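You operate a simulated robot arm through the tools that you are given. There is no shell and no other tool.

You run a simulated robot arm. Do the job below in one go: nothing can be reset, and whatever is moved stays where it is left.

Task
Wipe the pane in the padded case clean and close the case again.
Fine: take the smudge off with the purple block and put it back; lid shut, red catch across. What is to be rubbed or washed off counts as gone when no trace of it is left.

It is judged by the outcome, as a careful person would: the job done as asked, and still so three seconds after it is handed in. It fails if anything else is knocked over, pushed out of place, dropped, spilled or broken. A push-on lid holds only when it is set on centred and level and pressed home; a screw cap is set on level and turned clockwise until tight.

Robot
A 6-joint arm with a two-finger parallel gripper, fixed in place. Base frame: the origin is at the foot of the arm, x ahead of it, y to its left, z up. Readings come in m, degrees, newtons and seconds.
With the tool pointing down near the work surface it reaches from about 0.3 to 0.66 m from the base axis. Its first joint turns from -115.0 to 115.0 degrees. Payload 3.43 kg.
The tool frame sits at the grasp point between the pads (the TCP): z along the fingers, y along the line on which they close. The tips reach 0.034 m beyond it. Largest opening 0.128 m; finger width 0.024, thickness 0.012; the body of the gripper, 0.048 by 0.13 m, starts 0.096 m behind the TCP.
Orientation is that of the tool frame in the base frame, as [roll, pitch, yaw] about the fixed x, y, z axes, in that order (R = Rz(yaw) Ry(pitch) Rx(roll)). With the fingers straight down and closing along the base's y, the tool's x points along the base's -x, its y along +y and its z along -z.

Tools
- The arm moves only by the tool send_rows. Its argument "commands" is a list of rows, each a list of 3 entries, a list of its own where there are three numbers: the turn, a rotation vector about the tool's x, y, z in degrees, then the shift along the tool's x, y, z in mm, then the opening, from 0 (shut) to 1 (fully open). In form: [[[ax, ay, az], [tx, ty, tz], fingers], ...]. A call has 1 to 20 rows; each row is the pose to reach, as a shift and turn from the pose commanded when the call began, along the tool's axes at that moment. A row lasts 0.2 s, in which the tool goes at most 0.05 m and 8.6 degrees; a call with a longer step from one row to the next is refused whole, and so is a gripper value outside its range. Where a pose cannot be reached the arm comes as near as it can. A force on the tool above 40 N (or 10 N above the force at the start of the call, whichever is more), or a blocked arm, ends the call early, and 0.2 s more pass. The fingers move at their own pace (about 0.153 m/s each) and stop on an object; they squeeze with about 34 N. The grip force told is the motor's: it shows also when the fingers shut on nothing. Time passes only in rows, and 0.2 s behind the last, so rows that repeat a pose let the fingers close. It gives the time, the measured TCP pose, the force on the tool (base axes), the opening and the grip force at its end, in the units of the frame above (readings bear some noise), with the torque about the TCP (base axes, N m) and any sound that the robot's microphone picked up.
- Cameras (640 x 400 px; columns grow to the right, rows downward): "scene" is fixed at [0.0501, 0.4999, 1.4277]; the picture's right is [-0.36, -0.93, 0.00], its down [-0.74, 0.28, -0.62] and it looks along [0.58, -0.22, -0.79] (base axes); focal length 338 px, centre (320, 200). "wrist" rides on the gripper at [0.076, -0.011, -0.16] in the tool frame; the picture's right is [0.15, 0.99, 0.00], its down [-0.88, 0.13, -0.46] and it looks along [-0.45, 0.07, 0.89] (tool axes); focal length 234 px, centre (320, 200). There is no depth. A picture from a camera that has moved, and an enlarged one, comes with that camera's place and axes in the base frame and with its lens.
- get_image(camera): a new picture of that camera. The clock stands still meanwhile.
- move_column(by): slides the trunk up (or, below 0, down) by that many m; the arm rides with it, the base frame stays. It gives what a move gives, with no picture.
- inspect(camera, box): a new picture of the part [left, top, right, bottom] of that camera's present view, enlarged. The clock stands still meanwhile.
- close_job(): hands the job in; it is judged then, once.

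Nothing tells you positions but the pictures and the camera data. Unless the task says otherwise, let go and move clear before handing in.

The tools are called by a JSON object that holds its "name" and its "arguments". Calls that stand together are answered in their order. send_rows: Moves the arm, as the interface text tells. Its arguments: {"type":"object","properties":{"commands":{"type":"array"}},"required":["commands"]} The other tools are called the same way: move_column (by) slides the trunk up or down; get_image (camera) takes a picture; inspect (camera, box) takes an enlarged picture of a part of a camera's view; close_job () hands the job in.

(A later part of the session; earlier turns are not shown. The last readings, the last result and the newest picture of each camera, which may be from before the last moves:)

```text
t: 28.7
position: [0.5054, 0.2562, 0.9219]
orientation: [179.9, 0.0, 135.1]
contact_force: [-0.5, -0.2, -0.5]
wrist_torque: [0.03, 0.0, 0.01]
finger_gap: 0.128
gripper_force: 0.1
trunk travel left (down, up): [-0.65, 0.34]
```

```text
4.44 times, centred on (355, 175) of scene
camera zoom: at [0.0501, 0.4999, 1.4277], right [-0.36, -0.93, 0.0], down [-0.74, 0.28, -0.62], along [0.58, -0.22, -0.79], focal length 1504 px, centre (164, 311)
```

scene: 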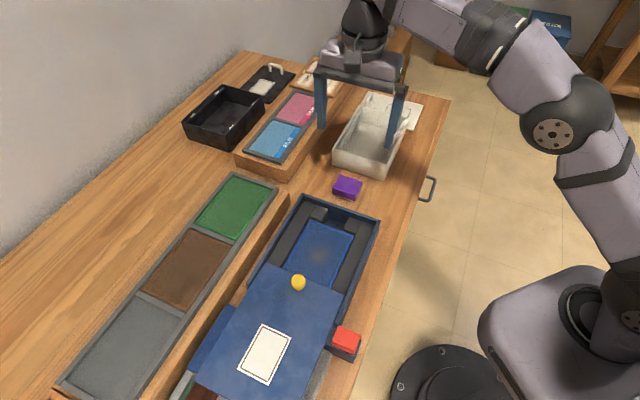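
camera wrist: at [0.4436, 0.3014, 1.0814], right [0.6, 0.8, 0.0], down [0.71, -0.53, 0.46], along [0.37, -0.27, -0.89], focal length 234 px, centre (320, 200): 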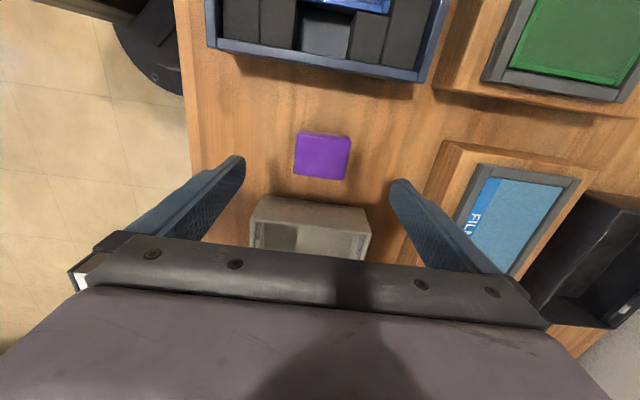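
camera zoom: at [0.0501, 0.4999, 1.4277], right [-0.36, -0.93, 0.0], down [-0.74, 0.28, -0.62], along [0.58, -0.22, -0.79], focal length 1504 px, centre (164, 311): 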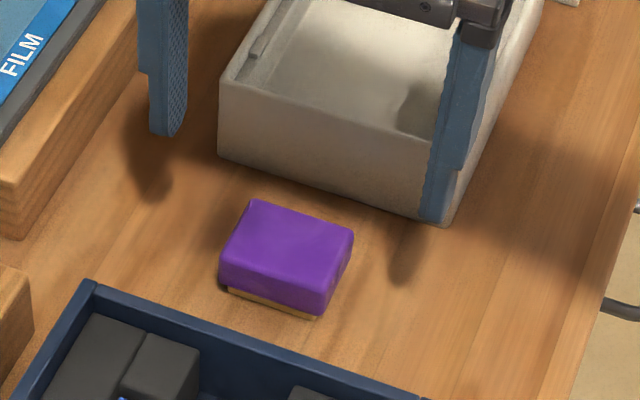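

The block lines up with the bench within about a degree; centre u≈0.1748, v≈0.540, bench at z≈0.809. Descending to grip it with the tips ~7 mm above the bench.

{"name": "send_rows", "arguments": {"commands": [[[0, 0, 0], [1.4, 1.5, 0], 0.8], [[0, 0, 0], [1.4, 1.5, 20], 0.75], [[0, 0, 0], [1.4, 1.5, 40], 0.75], [[0, 0, 0], [1.4, 1.5, 56], 0.75], [[0, 0, 0], [1.4, 1.5, 66], 0.75], [[0, 0, 0], [1.4, 1.5, 72], 0.75], [[0, 0, 0], [1.4, 1.5, 72], 0.75]]}}

{"name": "get_image", "arguments": {"camera": "wrist"}}

{"name": "inspect", "arguments": {"camera": "scene", "box": [290, 130, 420, 220]}}

```text
t: 30.3
position: [0.5083, 0.2603, 0.8479]
orientation: [179.9, 0.0, 135.0]
contact_force: [0.3, 0.6, -0.4]
wrist_torque: [0.03, 0.0, -0.04]
finger_gap: 0.0958
gripper_force: 0.1
trunk travel left (down, up): [-0.65, 0.34]
```

```text
taken
camera wrist: at [0.4456, 0.3059, 1.0077], right [0.6, 0.8, 0.0], down [0.71, -0.53, 0.46], along [0.37, -0.27, -0.89], focal length 234 px, centre (320, 200)
```

wrist: 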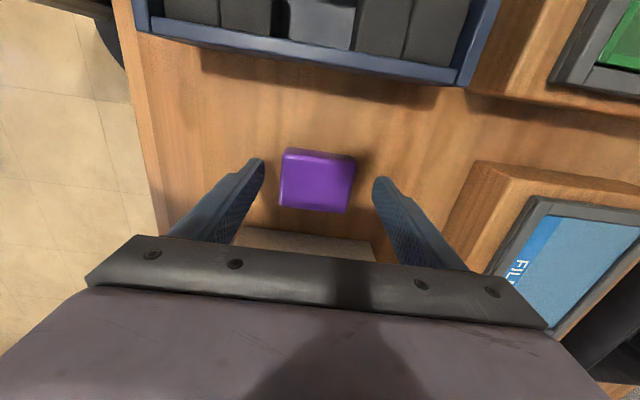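

```text
4.44 times, centred on (355, 175) of scene
camera zoom: at [0.0501, 0.4999, 1.4277], right [-0.36, -0.93, 0.0], down [-0.74, 0.28, -0.62], along [0.58, -0.22, -0.79], focal length 1504 px, centre (164, 311)
```

zoom: 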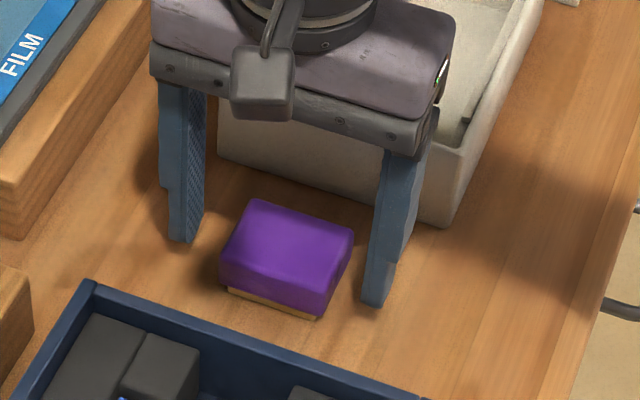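

{"name": "inspect", "arguments": {"camera": "wrist", "box": [220, 130, 420, 240]}}

```text
3.20 times, centred on (320, 185) of wrist
camera zoom: at [0.4456, 0.3059, 1.0077], right [0.6, 0.8, 0.0], down [0.71, -0.53, 0.46], along [0.37, -0.27, -0.89], focal length 749 px, centre (320, 248)
```

zoom: 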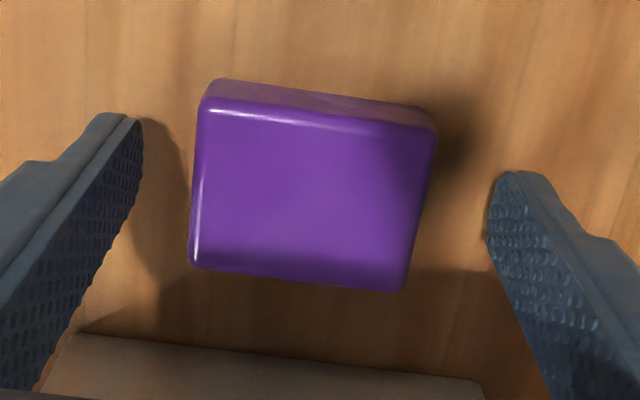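

Almost centred; I'll nudge 2 mm toward −v and close on the block.

{"name": "send_rows", "arguments": {"commands": [[[0, 0, 0], [1, -2, 0], 0.75], [[0, 0, 0], [1, -2, 0], 0.55], [[0, 0, 0], [1, -2, 0], 0.4], [[0, 0, 0], [1, -2, 0], 0.38], [[0, 0, 0], [1, -2, 0], 0.38]]}}

```text
t: 31.5
position: [0.5055, 0.2589, 0.8501]
orientation: [-180.0, -0.1, 134.9]
contact_force: [0.6, 0.0, 0.5]
wrist_torque: [0.04, -0.04, -0.03]
finger_gap: 0.0589
gripper_force: 34.4
trunk travel left (down, up): [-0.65, 0.34]
```

Block gripped. Lifting and carrying it over the smudge.

{"name": "send_rows", "arguments": {"commands": [[[0, 0, 0], [0, 0, -10], 0.38], [[0, 0, 0], [0, 0, -35], 0.38], [[0, 0, 0], [0, 0, -70], 0.38], [[0, 0, 0], [0, 0, -90], 0.38], [[0, 0, 0], [25, -2, -90], 0.38], [[0, 0, 0], [60, -5, -90], 0.38], [[0, 0, 0], [100, -8, -90], 0.38], [[0, 0, 0], [140, -11, -90], 0.38], [[0, 0, 0], [175, -14, -90], 0.38], [[0, 0, 0], [194, -15.5, -90], 0.38], [[0, 0, 0], [194, -15.5, -90], 0.38]]}}

{"name": "get_image", "arguments": {"camera": "wrist"}}

{"name": "inspect", "arguments": {"camera": "scene", "box": [250, 150, 410, 300]}}

```text
t: 33.9
position: [0.3535, 0.3888, 0.938]
orientation: [-180.0, 0.1, 135.1]
contact_force: [-0.1, 0.5, 0.4]
wrist_torque: [-0.01, -0.01, -0.03]
finger_gap: 0.0486
gripper_force: 0.1
trunk travel left (down, up): [-0.65, 0.34]
```

```text
taken
camera wrist: at [0.2925, 0.4338, 1.0985], right [0.6, 0.8, 0.0], down [0.71, -0.53, 0.46], along [0.37, -0.27, -0.89], focal length 234 px, centre (320, 200)
```

wrist: 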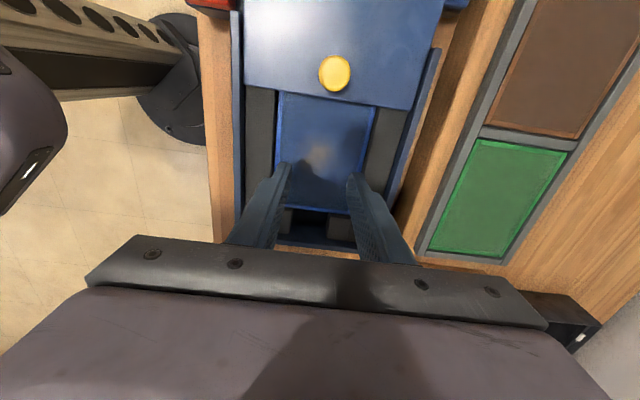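

```text
2.67 times, centred on (330, 225) of scene
camera zoom: at [0.0501, 0.4999, 1.4277], right [-0.36, -0.93, 0.0], down [-0.74, 0.28, -0.62], along [0.58, -0.22, -0.79], focal length 902 px, centre (293, 133)
```

zoom: 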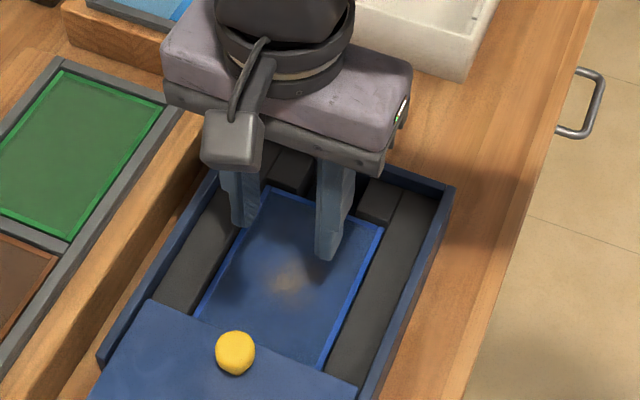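

The fingers came away empty (gap shrank to the commanded value). I need to see where the purple block is now.

{"name": "get_image", "arguments": {"camera": "scene"}}

{"name": "inspect", "arguments": {"camera": "scene", "box": [290, 130, 420, 220]}}

```text
taken
```

scene: 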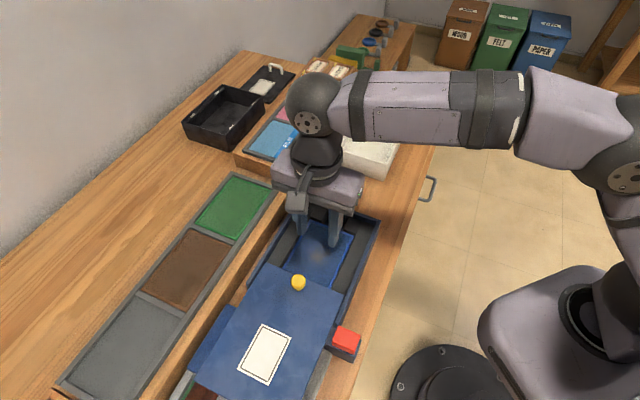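

```text
4.44 times, centred on (355, 175) of scene
camera zoom: at [0.0501, 0.4999, 1.4277], right [-0.36, -0.93, 0.0], down [-0.74, 0.28, -0.62], along [0.58, -0.22, -0.79], focal length 1504 px, centre (164, 311)
```

zoom: 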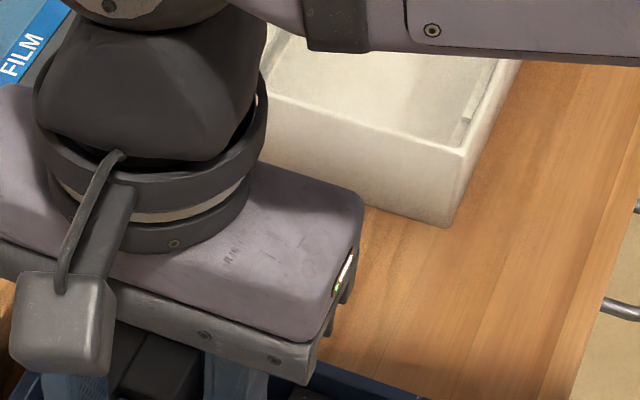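

{"name": "send_rows", "arguments": {"commands": [[[0, 0, 0], [0, 0, -30], 0.45], [[0, 0, 0], [0, 0, -70], 0.6], [[0, 0, 0], [-40, 3, -70], 0.8], [[0, 0, 0], [-80, 6, -70], 1], [[0, 0, 0], [-120, 9, -70], 1], [[0, 0, 0], [-160, 12, -70], 1], [[0, 0, 0], [-190, 15, -70], 1], [[0, 0, 0], [-190, 15, -70], 1]]}}

{"name": "get_image", "arguments": {"camera": "wrist"}}

{"name": "inspect", "arguments": {"camera": "scene", "box": [290, 130, 420, 220]}}

{"name": "inspect", "arguments": {"camera": "wrist", "box": [220, 80, 430, 240]}}

```text
t: 35.7
position: [0.5055, 0.2627, 1.0093]
orientation: [180.0, 0.0, 135.0]
contact_force: [0.6, -0.8, -0.3]
wrist_torque: [0.01, -0.01, 0.01]
finger_gap: 0.1281
gripper_force: 0.0
trunk travel left (down, up): [-0.65, 0.34]
```

```text
taken
camera wrist: at [0.4432, 0.3076, 1.169], right [0.6, 0.8, 0.0], down [0.71, -0.53, 0.46], along [0.37, -0.27, -0.89], focal length 234 px, centre (320, 200)
```

wrist: 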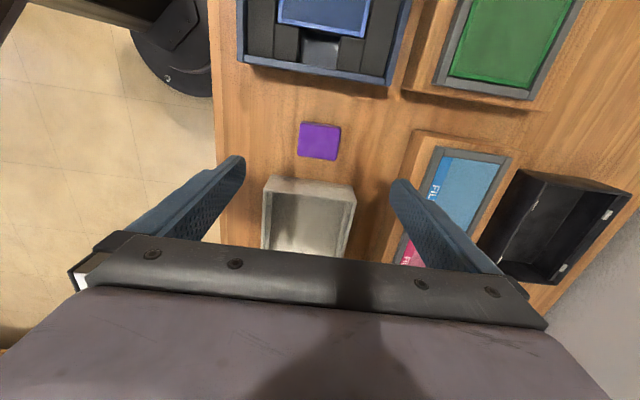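

```text
4.44 times, centred on (355, 175) of scene
camera zoom: at [0.0501, 0.4999, 1.4277], right [-0.36, -0.93, 0.0], down [-0.74, 0.28, -0.62], along [0.58, -0.22, -0.79], focal length 1504 px, centre (164, 311)
```

zoom: 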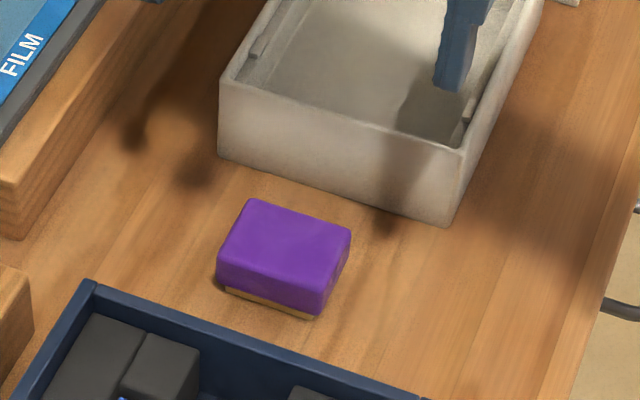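

```text
2.50 times, centred on (325, 160) of wrist
camera zoom: at [0.4432, 0.3076, 1.169], right [0.6, 0.8, 0.0], down [0.71, -0.53, 0.46], along [0.37, -0.27, -0.89], focal length 585 px, centre (308, 300)
```

zoom: 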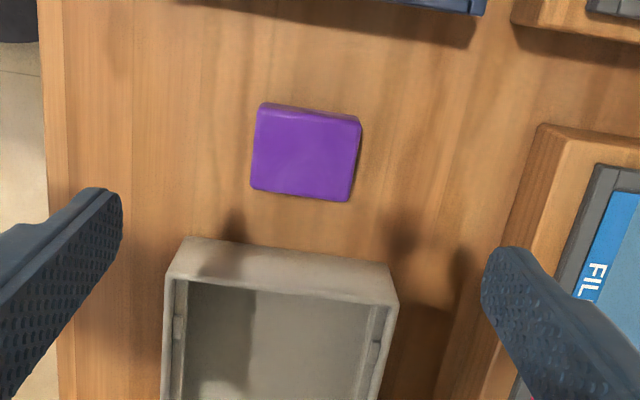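

The block is still in its place (just squared up to the fingers); the grip slipped. I'll go back a little lower and close fully, then lift slowly and check.

{"name": "send_rows", "arguments": {"commands": [[[0, 0, 0], [-4, 0.5, 30], 0.9], [[0, 0, 0], [-4, 0.5, 70], 0.75], [[0, 0, 0], [-4, 0.5, 110], 0.75], [[0, 0, 0], [-4, 0.5, 140], 0.75], [[0, 0, 0], [-4, 0.5, 155], 0.75], [[0, 0, 0], [-4, 0.5, 160], 0.75], [[0, 0, 0], [-4, 0.5, 163], 0.75], [[0, 0, 0], [-4, 0.5, 163], 0.75]]}}

{"name": "inspect", "arguments": {"camera": "wrist", "box": [220, 130, 420, 240]}}

{"name": "inspect", "arguments": {"camera": "scene", "box": [290, 130, 420, 220]}}

```text
t: 37.5
position: [0.5055, 0.2599, 0.8467]
orientation: [180.0, 0.0, 135.0]
contact_force: [-0.2, -0.5, 0.4]
wrist_torque: [0.02, 0.0, 0.0]
finger_gap: 0.096
gripper_force: 0.0
trunk travel left (down, up): [-0.65, 0.34]
```

```text
3.20 times, centred on (320, 185) of wrist
camera zoom: at [0.4443, 0.3047, 1.0069], right [0.6, 0.8, 0.0], down [0.71, -0.53, 0.46], along [0.37, -0.27, -0.89], focal length 749 px, centre (320, 248)
```

zoom: 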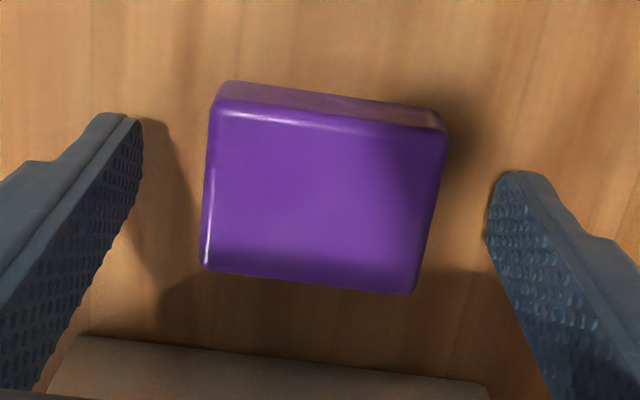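

```text
4.44 times, centred on (355, 175) of scene
camera zoom: at [0.0501, 0.4999, 1.4277], right [-0.36, -0.93, 0.0], down [-0.74, 0.28, -0.62], along [0.58, -0.22, -0.79], focal length 1504 px, centre (164, 311)
```

zoom: 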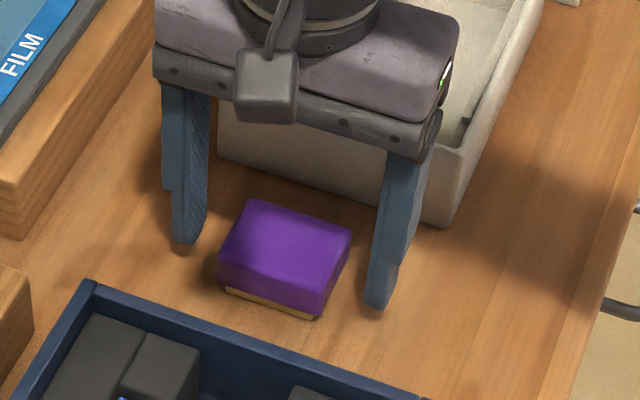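

{"name": "send_rows", "arguments": {"commands": [[[0, 0, 0], [0, 0, 0], 0.5], [[0, 0, 0], [0, 0, 0], 0.2], [[0, 0, 0], [0, 0, 0], 0.0], [[0, 0, 0], [0, 0, 0], 0.0], [[0, 0, 0], [0, 0, 0], 0.0], [[0, 0, 0], [0, 0, 0], 0.0]]}}

{"name": "inspect", "arguments": {"camera": "wrist", "box": [220, 130, 420, 240]}}

{"name": "inspect", "arguments": {"camera": "scene", "box": [290, 130, 420, 220]}}

```text
t: 38.9
position: [0.506, 0.2602, 0.848]
orientation: [179.9, 0.0, 135.0]
contact_force: [-0.7, -0.2, -0.1]
wrist_torque: [0.0, 0.01, 0.0]
finger_gap: 0.0587
gripper_force: 33.7
trunk travel left (down, up): [-0.65, 0.34]
```

```text
3.20 times, centred on (320, 185) of wrist
camera zoom: at [0.4444, 0.3047, 1.0071], right [0.6, 0.8, 0.0], down [0.71, -0.53, 0.46], along [0.37, -0.27, -0.89], focal length 749 px, centre (320, 248)
```

zoom: 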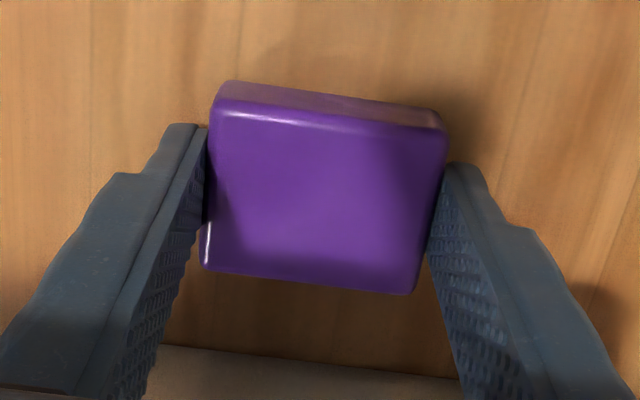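

```text
4.44 times, centred on (355, 175) of scene
camera zoom: at [0.0501, 0.4999, 1.4277], right [-0.36, -0.93, 0.0], down [-0.74, 0.28, -0.62], along [0.58, -0.22, -0.79], focal length 1504 px, centre (164, 311)
```

zoom: 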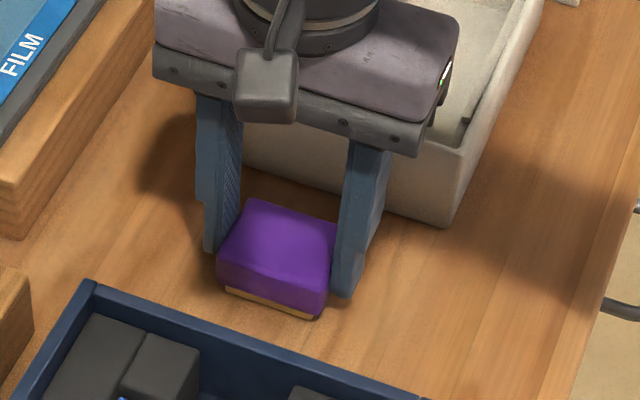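

{"name": "send_rows", "arguments": {"commands": [[[0, 0, 0], [0, 0, -1], 0.0], [[0, 0, 0], [0, 0, -2], 0.0], [[0, 0, 0], [0, 0, -4], 0.0], [[0, 0, 0], [0, 0, -6], 0.0], [[0, 0, 0], [0, 0, -6], 0.0]]}}

{"name": "inspect", "arguments": {"camera": "scene", "box": [290, 130, 420, 220]}}

{"name": "inspect", "arguments": {"camera": "wrist", "box": [220, 130, 420, 240]}}

```text
t: 40.1
position: [0.5036, 0.2601, 0.8513]
orientation: [-179.9, -0.1, 135.0]
contact_force: [0.2, -0.4, -1.0]
wrist_torque: [-0.05, -0.01, 0.02]
finger_gap: 0.0589
gripper_force: 34.5
trunk travel left (down, up): [-0.65, 0.34]
```

```text
4.44 times, centred on (355, 175) of scene
camera zoom: at [0.0501, 0.4999, 1.4277], right [-0.36, -0.93, 0.0], down [-0.74, 0.28, -0.62], along [0.58, -0.22, -0.79], focal length 1504 px, centre (164, 311)
```

zoom: 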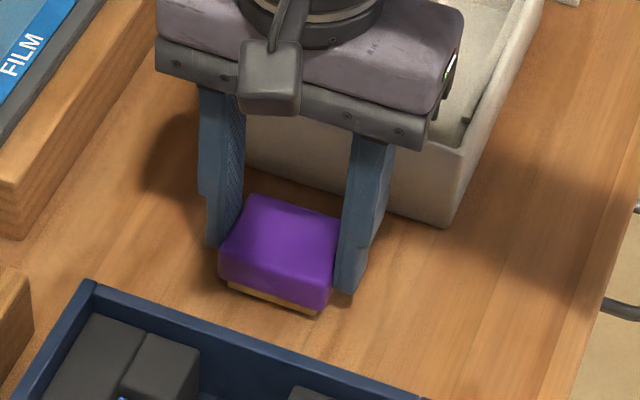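

```text
3.20 times, centred on (320, 185) of wrist
camera zoom: at [0.4429, 0.3041, 1.0123], right [0.6, 0.8, 0.0], down [0.71, -0.53, 0.46], along [0.37, -0.27, -0.89], focal length 749 px, centre (320, 248)
```

zoom: 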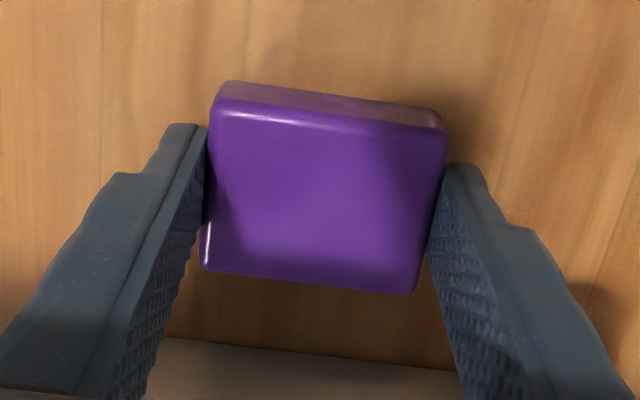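

The block is now held (lifted ~6 mm with the grip steady). I'll continue lifting gently.

{"name": "send_rows", "arguments": {"commands": [[[0, 0, 0], [0, 0, -2], 0.0], [[0, 0, 0], [0, 0, -6], 0.0], [[0, 0, 0], [0, 0, -12], 0.0], [[0, 0, 0], [0, 0, -20], 0.0], [[0, 0, 0], [0, 0, -28], 0.0], [[0, 0, 0], [0, 0, -36], 0.0], [[0, 0, 0], [0, 0, -44], 0.0], [[0, 0, 0], [0, 0, -52], 0.0], [[0, 0, 0], [0, 0, -60], 0.0], [[0, 0, 0], [0, 0, -66], 0.0], [[0, 0, 0], [0, 0, -70], 0.0], [[0, 0, 0], [0, 0, -70], 0.0]]}}

{"name": "inspect", "arguments": {"camera": "scene", "box": [290, 100, 420, 220]}}

{"name": "inspect", "arguments": {"camera": "wrist", "box": [220, 130, 420, 240]}}

```text
t: 42.7
position: [0.5043, 0.2605, 0.9235]
orientation: [179.9, 0.0, 135.0]
contact_force: [0.1, -0.3, -1.4]
wrist_torque: [-0.01, 0.02, 0.0]
finger_gap: 0.0591
gripper_force: 33.7
trunk travel left (down, up): [-0.65, 0.34]
```

```text
3.33 times, centred on (355, 160) of scene
camera zoom: at [0.0501, 0.4999, 1.4277], right [-0.36, -0.93, 0.0], down [-0.74, 0.28, -0.62], along [0.58, -0.22, -0.79], focal length 1128 px, centre (203, 333)
```

zoom: 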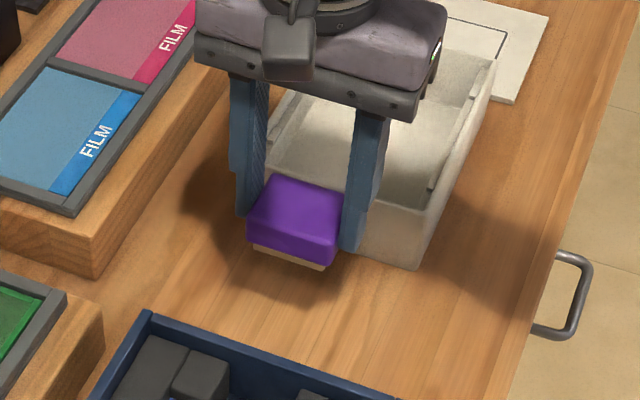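

```text
3.20 times, centred on (320, 185) of wrist
camera zoom: at [0.4425, 0.3052, 1.0825], right [0.6, 0.8, 0.0], down [0.71, -0.53, 0.46], along [0.37, -0.27, -0.89], focal length 749 px, centre (320, 248)
```

zoom: 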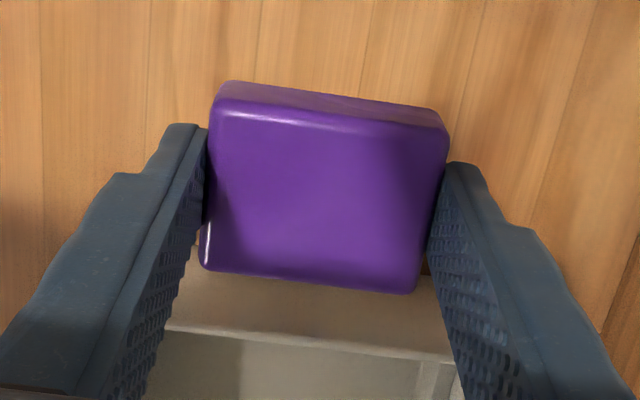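

Held firmly. Now carrying it gently over the smudge.

{"name": "send_rows", "arguments": {"commands": [[[0, 0, 0], [5, 0, 0], 0.0], [[0, 0, 0], [15, -1, 0], 0.0], [[0, 0, 0], [30, -2, 0], 0.0], [[0, 0, 0], [47, -4, 0], 0.0], [[0, 0, 0], [65, -5, 0], 0.0], [[0, 0, 0], [83, -7, 0], 0.0], [[0, 0, 0], [101, -8, 0], 0.0], [[0, 0, 0], [119, -10, 0], 0.0], [[0, 0, 0], [137, -12, 0], 0.0], [[0, 0, 0], [155, -14, 0], 0.0], [[0, 0, 0], [172, -15, 0], 0.0], [[0, 0, 0], [185, -16, 0], 0.0], [[0, 0, 0], [192, -16, 0], 0.0], [[0, 0, 0], [195, -16, 0], 0.0], [[0, 0, 0], [195, -16, 0], 0.0]]}}

{"name": "get_image", "arguments": {"camera": "wrist"}}

{"name": "inspect", "arguments": {"camera": "wrist", "box": [220, 80, 430, 240]}}

{"name": "inspect", "arguments": {"camera": "scene", "box": [250, 150, 410, 300]}}

```text
t: 45.9
position: [0.355, 0.3851, 0.9222]
orientation: [179.9, 0.0, 135.0]
contact_force: [0.4, 0.2, -1.0]
wrist_torque: [-0.01, -0.01, -0.02]
finger_gap: 0.0588
gripper_force: 33.8
trunk travel left (down, up): [-0.65, 0.34]
```

```text
taken
camera wrist: at [0.293, 0.4299, 1.0818], right [0.6, 0.8, 0.0], down [0.71, -0.53, 0.46], along [0.37, -0.27, -0.89], focal length 234 px, centre (320, 200)
```

wrist: 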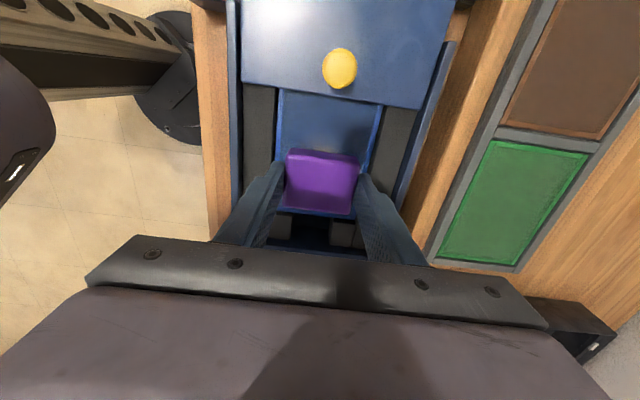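

```text
2.50 times, centred on (325, 160) of wrist
camera zoom: at [0.293, 0.4299, 1.0818], right [0.6, 0.8, 0.0], down [0.71, -0.53, 0.46], along [0.37, -0.27, -0.89], focal length 585 px, centre (308, 300)
```

zoom: 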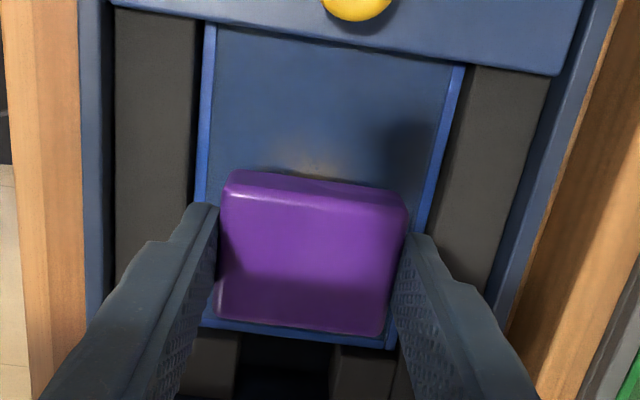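

```text
2.67 times, centred on (330, 225) of scene
camera zoom: at [0.0501, 0.4999, 1.4277], right [-0.36, -0.93, 0.0], down [-0.74, 0.28, -0.62], along [0.58, -0.22, -0.79], focal length 902 px, centre (293, 133)
```

zoom: 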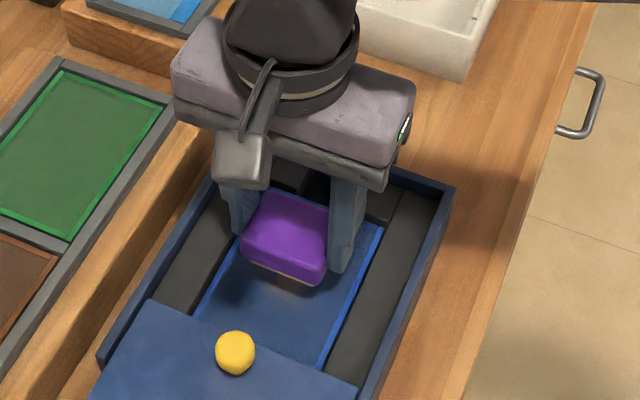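

Block hovers over the smudge with the fingers between the foam pads. Descending carefully to just above the pane.

{"name": "send_rows", "arguments": {"commands": [[[0, 0, 0], [0, 1.5, 8], 0.0], [[0, 0, 0], [0, 1.5, 16], 0.0], [[0, 0, 0], [0, 1.5, 24], 0.0], [[0, 0, 0], [0, 1.5, 32], 0.0], [[0, 0, 0], [0, 1.5, 40], 0.0], [[0, 0, 0], [0, 1.5, 44], 0.0], [[0, 0, 0], [0, 1.5, 44], 0.0]]}}

{"name": "inspect", "arguments": {"camera": "wrist", "box": [220, 80, 430, 240]}}

{"name": "inspect", "arguments": {"camera": "scene", "box": [260, 190, 380, 290]}}

```text
t: 47.5
position: [0.3535, 0.3879, 0.8809]
orientation: [179.5, -0.1, 135.0]
contact_force: [0.0, 2.0, 30.2]
wrist_torque: [-0.05, 0.12, 0.01]
finger_gap: 0.0594
gripper_force: 33.9
trunk travel left (down, up): [-0.65, 0.34]
```

```text
2.50 times, centred on (325, 160) of wrist
camera zoom: at [0.2921, 0.4308, 1.0411], right [0.6, 0.8, 0.01], down [0.71, -0.53, 0.46], along [0.37, -0.27, -0.89], focal length 585 px, centre (308, 300)
```

zoom: 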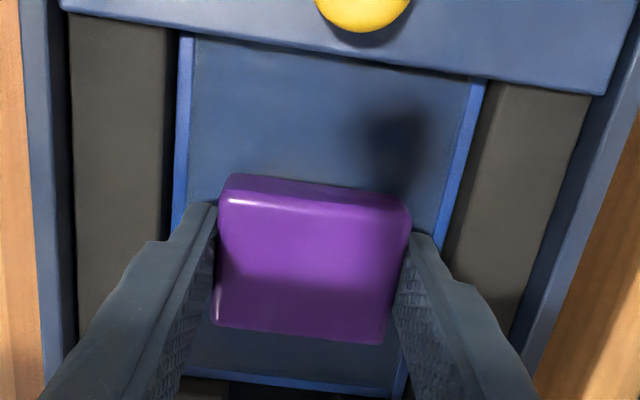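

```text
4.00 times, centred on (320, 240) of scene
camera zoom: at [0.0501, 0.4999, 1.4277], right [-0.36, -0.93, 0.0], down [-0.74, 0.28, -0.62], along [0.58, -0.22, -0.79], focal length 1353 px, centre (320, 40)
```

zoom: 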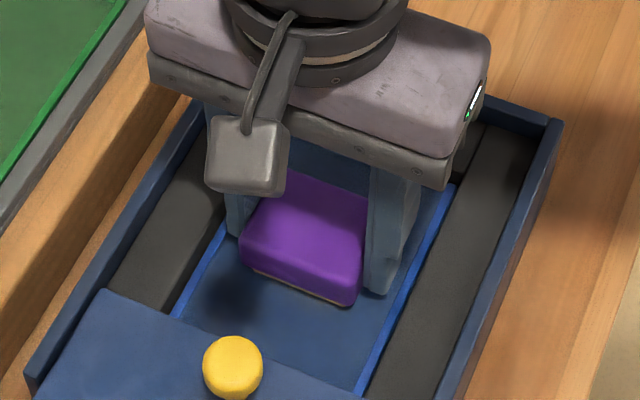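

Contact came earlier than I expected (30 N): the pane is at z≈0.842. I'll ease off 2 mm for light pressure, then check the force.

{"name": "send_rows", "arguments": {"commands": [[[0, 0, 0], [0, 0, -1], 0.0], [[0, 0, 0], [0, 0, -2], 0.0], [[0, 0, 0], [0, 0, -2], 0.0]]}}

```text
t: 48.3
position: [0.354, 0.387, 0.8816]
orientation: [179.8, -0.1, 135.0]
contact_force: [-2.0, 4.0, 22.8]
wrist_torque: [0.22, 0.08, 0.01]
finger_gap: 0.0591
gripper_force: 33.8
trunk travel left (down, up): [-0.65, 0.34]
```

{"name": "send_rows", "arguments": {"commands": [[[0, 0, 0], [0, 0, -0.6], 0.0], [[0, 0, 0], [0, 0, -1.2], 0.0], [[0, 0, 0], [0, 0, -1.2], 0.0]]}}

```text
t: 49.1
position: [0.3544, 0.386, 0.8824]
orientation: [179.9, 0.0, 134.9]
contact_force: [-3.9, 4.5, 19.9]
wrist_torque: [0.24, 0.16, -0.01]
finger_gap: 0.0592
gripper_force: 34.1
trunk travel left (down, up): [-0.65, 0.34]
```

{"name": "send_rows", "arguments": {"commands": [[[0, 0, 0], [0, 0, -1], 0.0], [[0, 0, 0], [0, 0, -2], 0.0], [[0, 0, 0], [0, 0, -2], 0.0]]}}

{"name": "inspect", "arguments": {"camera": "scene", "box": [260, 190, 380, 290]}}

```text
t: 49.9
position: [0.3565, 0.3863, 0.8824]
orientation: [179.9, 0.1, 135.0]
contact_force: [-1.9, 1.7, 11.7]
wrist_torque: [0.19, 0.05, 0.03]
finger_gap: 0.059
gripper_force: 34.0
trunk travel left (down, up): [-0.65, 0.34]
```

```text
4.00 times, centred on (320, 240) of scene
camera zoom: at [0.0501, 0.4999, 1.4277], right [-0.36, -0.93, 0.0], down [-0.74, 0.28, -0.62], along [0.58, -0.22, -0.79], focal length 1353 px, centre (320, 40)
```

zoom: 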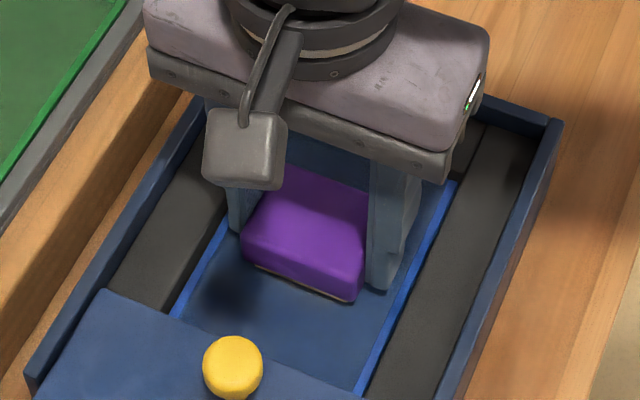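

About 12 N of pressure now: good for wiping. Starting strokes along the pane's length.

{"name": "send_rows", "arguments": {"commands": [[[0, 0, 0], [7, 0, 0], 0.0], [[0, 0, 0], [14, 0, 0], 0.0], [[0, 0, 0], [21, 0, 0], 0.0], [[0, 0, 0], [26, 0, 0], 0.0], [[0, 0, 0], [18, 0, 0], 0.0], [[0, 0, 0], [10, 0, 0], 0.0], [[0, 0, 0], [2, 0, 0], 0.0], [[0, 0, 0], [-6, 0, 0], 0.0], [[0, 0, 0], [-14, 0, 0], 0.0], [[0, 0, 0], [-22, 0, 0], 0.0], [[0, 0, 0], [-30, 0, 0], 0.0], [[0, 0, 0], [-22, 0, 0], 0.0], [[0, 0, 0], [-14, 0, 0], 0.0], [[0, 0, 0], [-6, 0, 0], 0.0], [[0, 0, 0], [0, 0, 0], 0.0]]}}

{"name": "inspect", "arguments": {"camera": "wrist", "box": [220, 80, 430, 240]}}

```text
t: 53.1
position: [0.3553, 0.386, 0.8845]
orientation: [-180.0, 0.0, 135.0]
contact_force: [1.5, -1.2, 6.1]
wrist_torque: [-0.02, -0.06, 0.0]
finger_gap: 0.0591
gripper_force: 34.2
trunk travel left (down, up): [-0.65, 0.34]
```

```text
2.50 times, centred on (325, 160) of wrist
camera zoom: at [0.294, 0.4312, 1.0431], right [0.6, 0.8, 0.0], down [0.71, -0.53, 0.46], along [0.37, -0.27, -0.89], focal length 585 px, centre (308, 300)
```

zoom: 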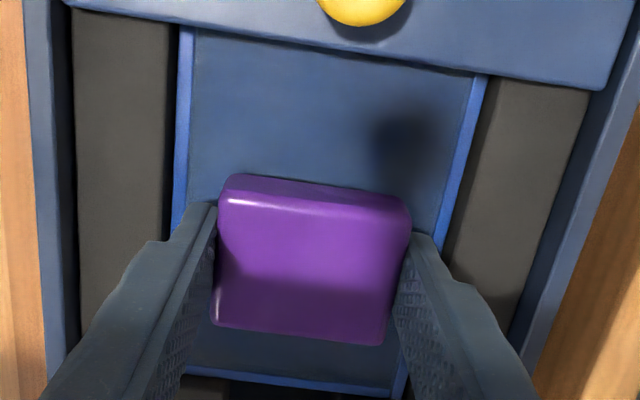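

Force is now ~6 N. Another set of strokes with small side offsets and slightly more pressure.

{"name": "send_rows", "arguments": {"commands": [[[0, 0, 0], [0, 2.5, 0.8], 0.0], [[0, 0, 0], [8, 5, 0.8], 0.0], [[0, 0, 0], [16, 5, 0.8], 0.0], [[0, 0, 0], [25, 5, 0.8], 0.0], [[0, 0, 0], [16, 5, 0.8], 0.0], [[0, 0, 0], [6, 5, 0.8], 0.0], [[0, 0, 0], [-4, 5, 0.8], 0.0], [[0, 0, 0], [-14, 5, 0.8], 0.0], [[0, 0, 0], [-24, 5, 0.8], 0.0], [[0, 0, 0], [-28, 0, 0.8], 0.0], [[0, 0, 0], [-24, -4, 0.8], 0.0], [[0, 0, 0], [-14, -4, 0.8], 0.0], [[0, 0, 0], [-4, -4, 0.8], 0.0], [[0, 0, 0], [6, -4, 0.8], 0.0], [[0, 0, 0], [16, -4, 0.8], 0.0], [[0, 0, 0], [25, -4, 0.8], 0.0], [[0, 0, 0], [16, -4, 0.8], 0.0], [[0, 0, 0], [6, -4, 0.8], 0.0], [[0, 0, 0], [0, 0, 0.8], 0.0]]}}

```text
t: 57.1
position: [0.3542, 0.3859, 0.8831]
orientation: [-179.9, 0.0, 135.1]
contact_force: [-2.1, 0.9, 5.8]
wrist_torque: [0.07, 0.02, 0.0]
finger_gap: 0.0589
gripper_force: 33.7
trunk travel left (down, up): [-0.65, 0.34]
```

Lifting and moving aside to check the pane.

{"name": "send_rows", "arguments": {"commands": [[[0, 0, 0], [0, 0, -3], 0.0], [[0, 0, 0], [0, 0, -10], 0.0], [[0, 0, 0], [0, 0, -20], 0.0], [[0, 0, 0], [0, 0, -32], 0.0], [[0, 0, 0], [0, 0, -40], 0.0], [[0, 0, 0], [-10, 0, -45], 0.0], [[0, 0, 0], [-25, 0, -50], 0.0], [[0, 0, 0], [-42, 0, -50], 0.0], [[0, 0, 0], [-60, 0, -50], 0.0], [[0, 0, 0], [-78, 0, -50], 0.0], [[0, 0, 0], [-90, 0, -50], 0.0], [[0, 0, 0], [-90, 0, -50], 0.0]]}}

{"name": "get_image", "arguments": {"camera": "wrist"}}

{"name": "inspect", "arguments": {"camera": "wrist", "box": [240, 20, 420, 160]}}

{"name": "inspect", "arguments": {"camera": "scene", "box": [260, 200, 380, 290]}}

```text
t: 59.7
position: [0.4204, 0.3246, 0.9317]
orientation: [179.9, 0.1, 135.0]
contact_force: [-0.3, 0.3, -0.2]
wrist_torque: [0.03, -0.01, -0.01]
finger_gap: 0.0591
gripper_force: 34.4
trunk travel left (down, up): [-0.65, 0.34]
```

```text
taken
camera wrist: at [0.358, 0.3687, 1.0919], right [0.6, 0.8, 0.0], down [0.71, -0.53, 0.46], along [0.37, -0.27, -0.89], focal length 234 px, centre (320, 200)
```

wrist: 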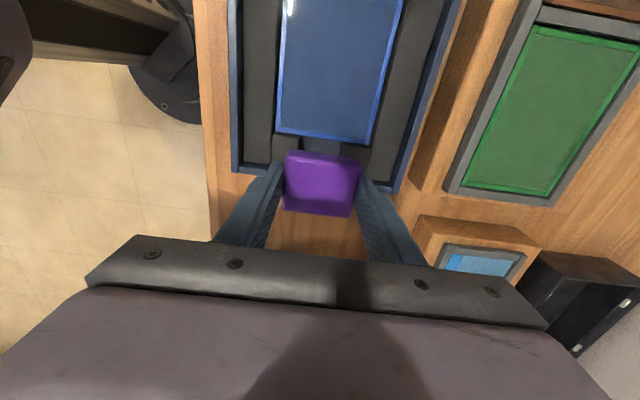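

```text
2.86 times, centred on (330, 90) of wrist
camera zoom: at [0.358, 0.3687, 1.0919], right [0.6, 0.8, 0.0], down [0.71, -0.53, 0.46], along [0.37, -0.27, -0.89], focal length 669 px, centre (291, 514)
```

zoom: 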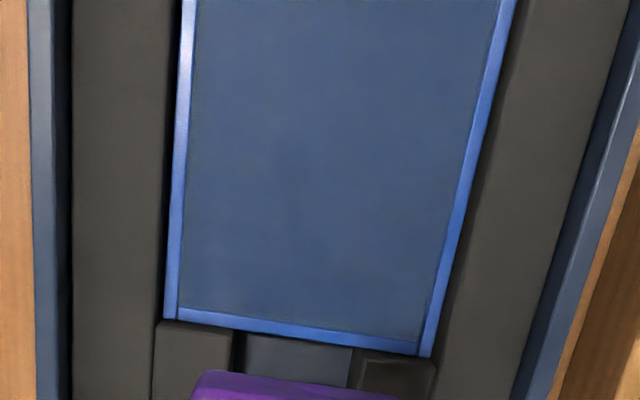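

```text
4.44 times, centred on (320, 245) of scene
camera zoom: at [0.0501, 0.4999, 1.4277], right [-0.36, -0.93, 0.0], down [-0.74, 0.28, -0.62], along [0.58, -0.22, -0.79], focal length 1504 px, centre (320, 0)
```

zoom: 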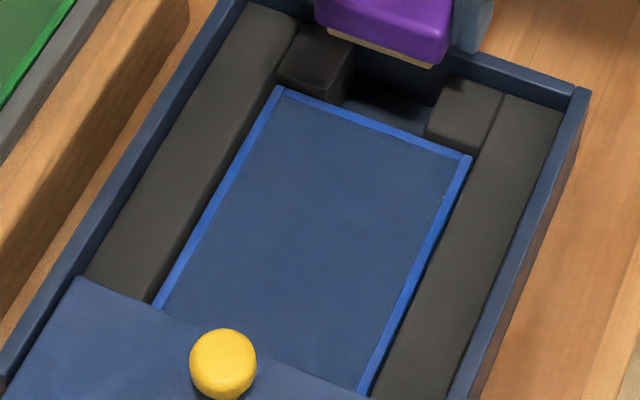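

{"name": "inspect", "arguments": {"camera": "wrist", "box": [270, 0, 410, 90]}}

{"name": "inspect", "arguments": {"camera": "wrist", "box": [280, 60, 400, 140]}}

{"name": "inspect", "arguments": {"camera": "scene", "box": [285, 225, 355, 285]}}

```text
4.44 times, centred on (340, 45) of wrist
camera zoom: at [0.358, 0.3687, 1.0919], right [0.6, 0.8, 0.0], down [0.71, -0.53, 0.46], along [0.37, -0.27, -0.89], focal length 1041 px, centre (231, 889)
```

zoom: 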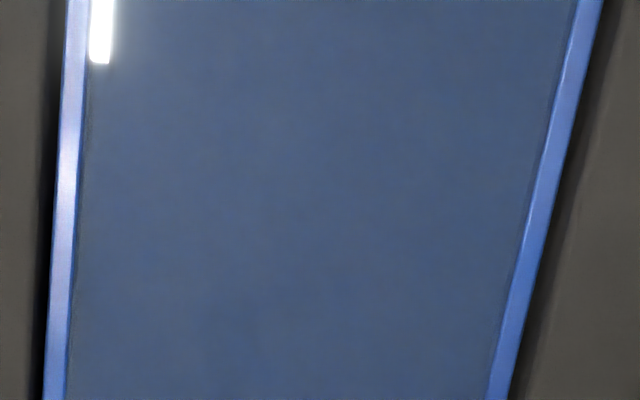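

```text
5.00 times, centred on (340, 100) of wrist
camera zoom: at [0.358, 0.3687, 1.0919], right [0.6, 0.8, 0.0], down [0.71, -0.53, 0.46], along [0.37, -0.27, -0.89], focal length 1171 px, centre (220, 700)
```

zoom: 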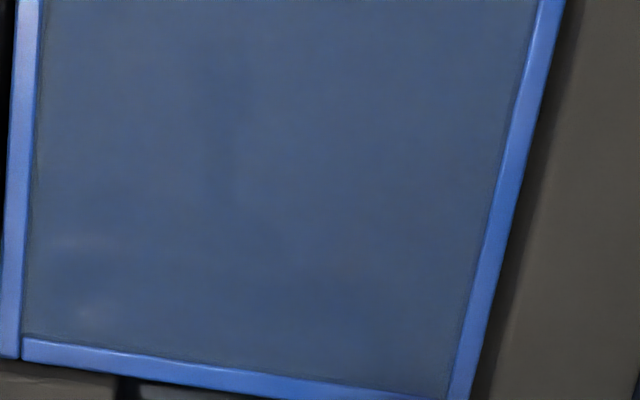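

```text
6.67 times, centred on (320, 255) of scene
camera zoom: at [0.0501, 0.4999, 1.4277], right [-0.36, -0.93, 0.0], down [-0.74, 0.28, -0.62], along [0.58, -0.22, -0.79], focal length 2256 px, centre (320, -167)
```

zoom: 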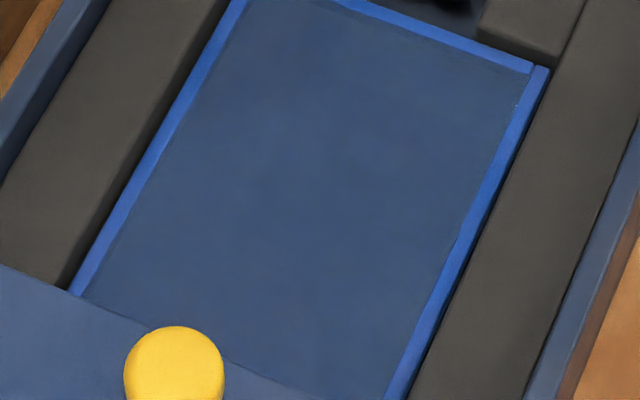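

The pane looks clean. For certainty I'll make one more light pass over the area before returning the block.

{"name": "send_rows", "arguments": {"commands": [[[0, 0, 0], [15, 0, 0], 0.0], [[0, 0, 0], [35, 0, 0], 0.0], [[0, 0, 0], [55, 0, 0], 0.0], [[0, 0, 0], [75, 0, 0], 0.0], [[0, 0, 0], [88, 0, 5], 0.0], [[0, 0, 0], [90, 0, 15], 0.0], [[0, 0, 0], [90, 0, 27], 0.0], [[0, 0, 0], [90, 0, 37], 0.0], [[0, 0, 0], [90, 0, 44], 0.0], [[0, 0, 0], [90, 0, 47], 0.0], [[0, 0, 0], [90, 0, 49], 0.0], [[0, 0, 0], [90, 0, 50], 0.0], [[0, 0, 0], [90, 0, 50], 0.0]]}}

```text
t: 62.5
position: [0.3552, 0.3868, 0.8835]
orientation: [179.9, 0.0, 135.0]
contact_force: [-0.3, 1.9, 6.0]
wrist_torque: [0.03, 0.1, -0.05]
finger_gap: 0.0592
gripper_force: 34.0
trunk travel left (down, up): [-0.65, 0.34]
```

{"name": "send_rows", "arguments": {"commands": [[[0, 0, 0], [0, 0, 0.6], 0.0], [[0, 0, 0], [9, 0, 0.6], 0.0], [[0, 0, 0], [18, 0, 0.6], 0.0], [[0, 0, 0], [27, 0, 0.6], 0.0], [[0, 0, 0], [27, 4, 0.6], 0.0], [[0, 0, 0], [18, 4, 0.6], 0.0], [[0, 0, 0], [9, 4, 0.6], 0.0], [[0, 0, 0], [0, 4, 0.6], 0.0], [[0, 0, 0], [-10, 4, 0.6], 0.0], [[0, 0, 0], [-20, 4, 0.6], 0.0], [[0, 0, 0], [-30, 2, 0.6], 0.0], [[0, 0, 0], [-28, -3, 0.6], 0.0], [[0, 0, 0], [-18, -4, 0.6], 0.0], [[0, 0, 0], [-8, -4, 0.6], 0.0], [[0, 0, 0], [2, -4, 0.6], 0.0], [[0, 0, 0], [12, -4, 0.6], 0.0], [[0, 0, 0], [22, -4, 0.6], 0.0], [[0, 0, 0], [14, 0, 0.6], 0.0], [[0, 0, 0], [6, 0, 0.6], 0.0], [[0, 0, 0], [0, 0, 0.6], 0.0]]}}

{"name": "send_rows", "arguments": {"commands": [[[0, 0, 0], [0, 0, -3], 0.0], [[0, 0, 0], [0, 0, -10], 0.0], [[0, 0, 0], [0, 0, -20], 0.0], [[0, 0, 0], [0, 0, -32], 0.0], [[0, 0, 0], [0, 0, -40.6], 0.0], [[0, 0, 0], [-10, 0, -45], 0.0], [[0, 0, 0], [-25, 0, -50.6], 0.0], [[0, 0, 0], [-42, 0, -50.6], 0.0], [[0, 0, 0], [-60, 0, -50.6], 0.0], [[0, 0, 0], [-78, 0, -50.6], 0.0], [[0, 0, 0], [-90, 0, -50.6], 0.0], [[0, 0, 0], [-90, 0, -50.6], 0.0]]}}

{"name": "inspect", "arguments": {"camera": "wrist", "box": [260, 0, 420, 140]}}

{"name": "inspect", "arguments": {"camera": "scene", "box": [260, 170, 400, 290]}}

```text
t: 66.7
position: [0.3559, 0.3859, 0.8826]
orientation: [180.0, 0.0, 135.0]
contact_force: [-1.9, 3.3, 9.0]
wrist_torque: [0.09, 0.09, 0.0]
finger_gap: 0.0592
gripper_force: 33.4
trunk travel left (down, up): [-0.65, 0.34]
```

```text
t: 69.3
position: [0.4207, 0.3249, 0.933]
orientation: [180.0, -0.1, 135.1]
contact_force: [0.7, 0.0, -0.2]
wrist_torque: [0.0, 0.03, 0.0]
finger_gap: 0.059
gripper_force: 34.1
trunk travel left (down, up): [-0.65, 0.34]
```

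```text
2.86 times, centred on (340, 70) of wrist
camera zoom: at [0.3589, 0.3695, 1.0924], right [0.6, 0.8, 0.0], down [0.71, -0.53, 0.46], along [0.37, -0.27, -0.89], focal length 669 px, centre (263, 571)
```

zoom: 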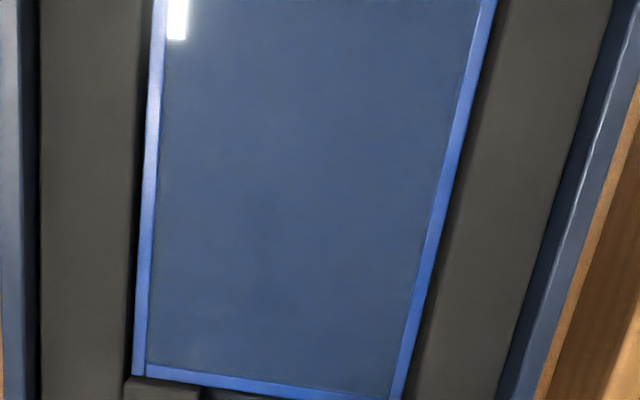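

```text
3.33 times, centred on (330, 230) of scene
camera zoom: at [0.0501, 0.4999, 1.4277], right [-0.36, -0.93, 0.0], down [-0.74, 0.28, -0.62], along [0.58, -0.22, -0.79], focal length 1128 px, centre (287, 100)
```

zoom: 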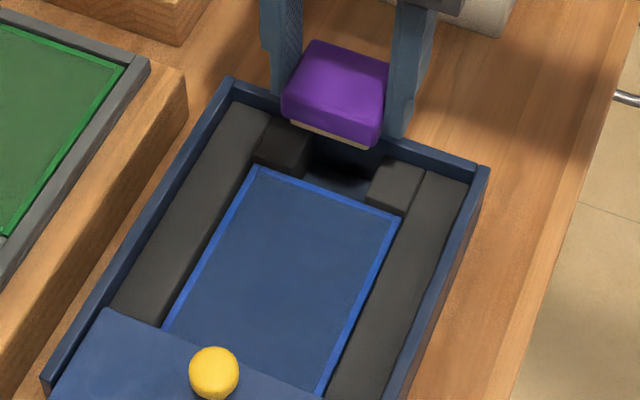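

Pane is clean. Returning the purple block to its original spot along the recorded path.

{"name": "send_rows", "arguments": {"commands": [[[0, 0, 0], [-8, 1, 0], 0.0], [[0, 0, 0], [-20, 3, 0], 0.0], [[0, 0, 0], [-36, 5, 0], 0.0], [[0, 0, 0], [-54, 8, 0], 0.0], [[0, 0, 0], [-72, 11, 0], 0.0], [[0, 0, 0], [-90, 13, 0], 0.0], [[0, 0, 0], [-102, 14.5, 0], 0.0], [[0, 0, 0], [-105, 14.5, 0], 0.0], [[0, 0, 0], [-105, 14.5, 15], 0.0], [[0, 0, 0], [-105, 14.5, 30], 0.0], [[0, 0, 0], [-105, 14.5, 45], 0.0], [[0, 0, 0], [-105, 14.5, 60], 0.0], [[0, 0, 0], [-105, 14.5, 70], 0.0], [[0, 0, 0], [-105, 14.5, 76], 0.0], [[0, 0, 0], [-105, 14.5, 80], 0.0], [[0, 0, 0], [-105, 14.5, 80], 0.0]]}}

{"name": "inspect", "arguments": {"camera": "scene", "box": [290, 130, 420, 220]}}

```text
t: 72.7
position: [0.5039, 0.2597, 0.8508]
orientation: [180.0, 0.0, 134.9]
contact_force: [-0.2, 0.1, -0.8]
wrist_torque: [0.02, -0.01, 0.02]
finger_gap: 0.059
gripper_force: 34.6
trunk travel left (down, up): [-0.65, 0.34]
```

```text
4.44 times, centred on (355, 175) of scene
camera zoom: at [0.0501, 0.4999, 1.4277], right [-0.36, -0.93, 0.0], down [-0.74, 0.28, -0.62], along [0.58, -0.22, -0.79], focal length 1504 px, centre (164, 311)
```

zoom: 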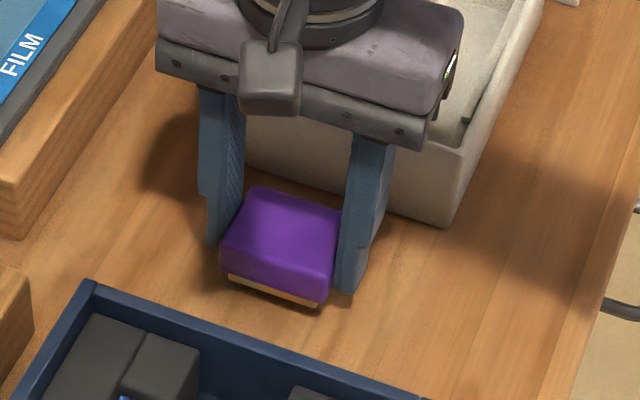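

{"name": "inspect", "arguments": {"camera": "scene", "box": [320, 160, 380, 205]}}

{"name": "inspect", "arguments": {"camera": "wrist", "box": [220, 130, 420, 240]}}

```text
8.89 times, centred on (350, 182) of scene
camera zoom: at [0.0501, 0.4999, 1.4277], right [-0.36, -0.93, 0.0], down [-0.74, 0.28, -0.62], along [0.58, -0.22, -0.79], focal length 3007 px, centre (53, 356)
```

zoom: 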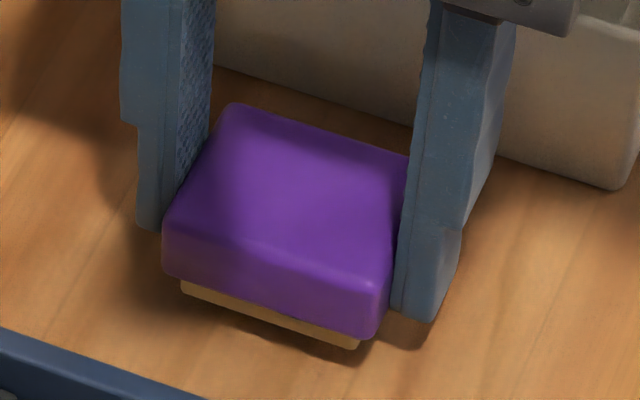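

```text
3.20 times, centred on (320, 185) of wrist
camera zoom: at [0.4433, 0.3037, 1.0117], right [0.6, 0.8, 0.0], down [0.71, -0.53, 0.46], along [0.37, -0.27, -0.89], focal length 749 px, centre (320, 248)
```

zoom: 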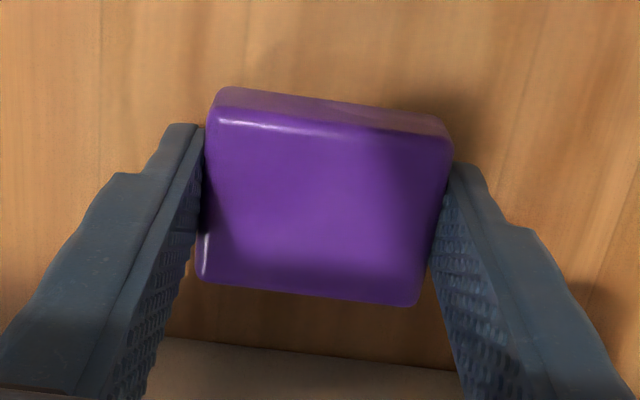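

The block slid up a few mm in the grip while pressing, so its base is now about level with the fingertips. I'll lower in small steps until I feel the bench.

{"name": "send_rows", "arguments": {"commands": [[[0, 0, 0], [0, 0, 2], 0.0], [[0, 0, 0], [0, 0, 4], 0.0], [[0, 0, 0], [0, 0, 6], 0.0], [[0, 0, 0], [0, 0, 6], 0.0]]}}

{"name": "inspect", "arguments": {"camera": "scene", "box": [320, 160, 380, 205]}}

```text
t: 73.7
position: [0.5057, 0.2592, 0.8468]
orientation: [180.0, 0.0, 135.0]
contact_force: [0.4, 0.2, -0.8]
wrist_torque: [0.03, 0.0, 0.01]
finger_gap: 0.0591
gripper_force: 34.3
trunk travel left (down, up): [-0.65, 0.34]
```

```text
8.89 times, centred on (350, 182) of scene
camera zoom: at [0.0501, 0.4999, 1.4277], right [-0.36, -0.93, 0.0], down [-0.74, 0.28, -0.62], along [0.58, -0.22, -0.79], focal length 3007 px, centre (53, 356)
```

zoom: 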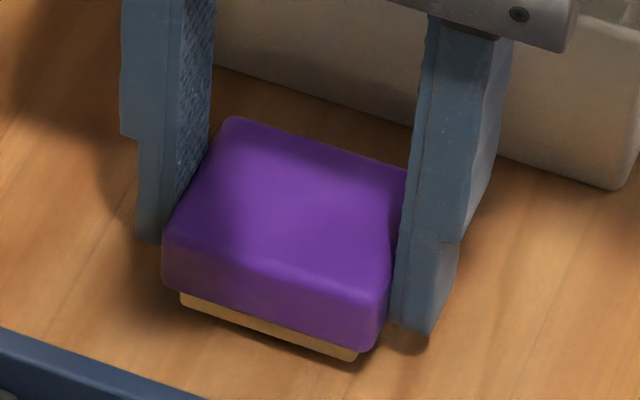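

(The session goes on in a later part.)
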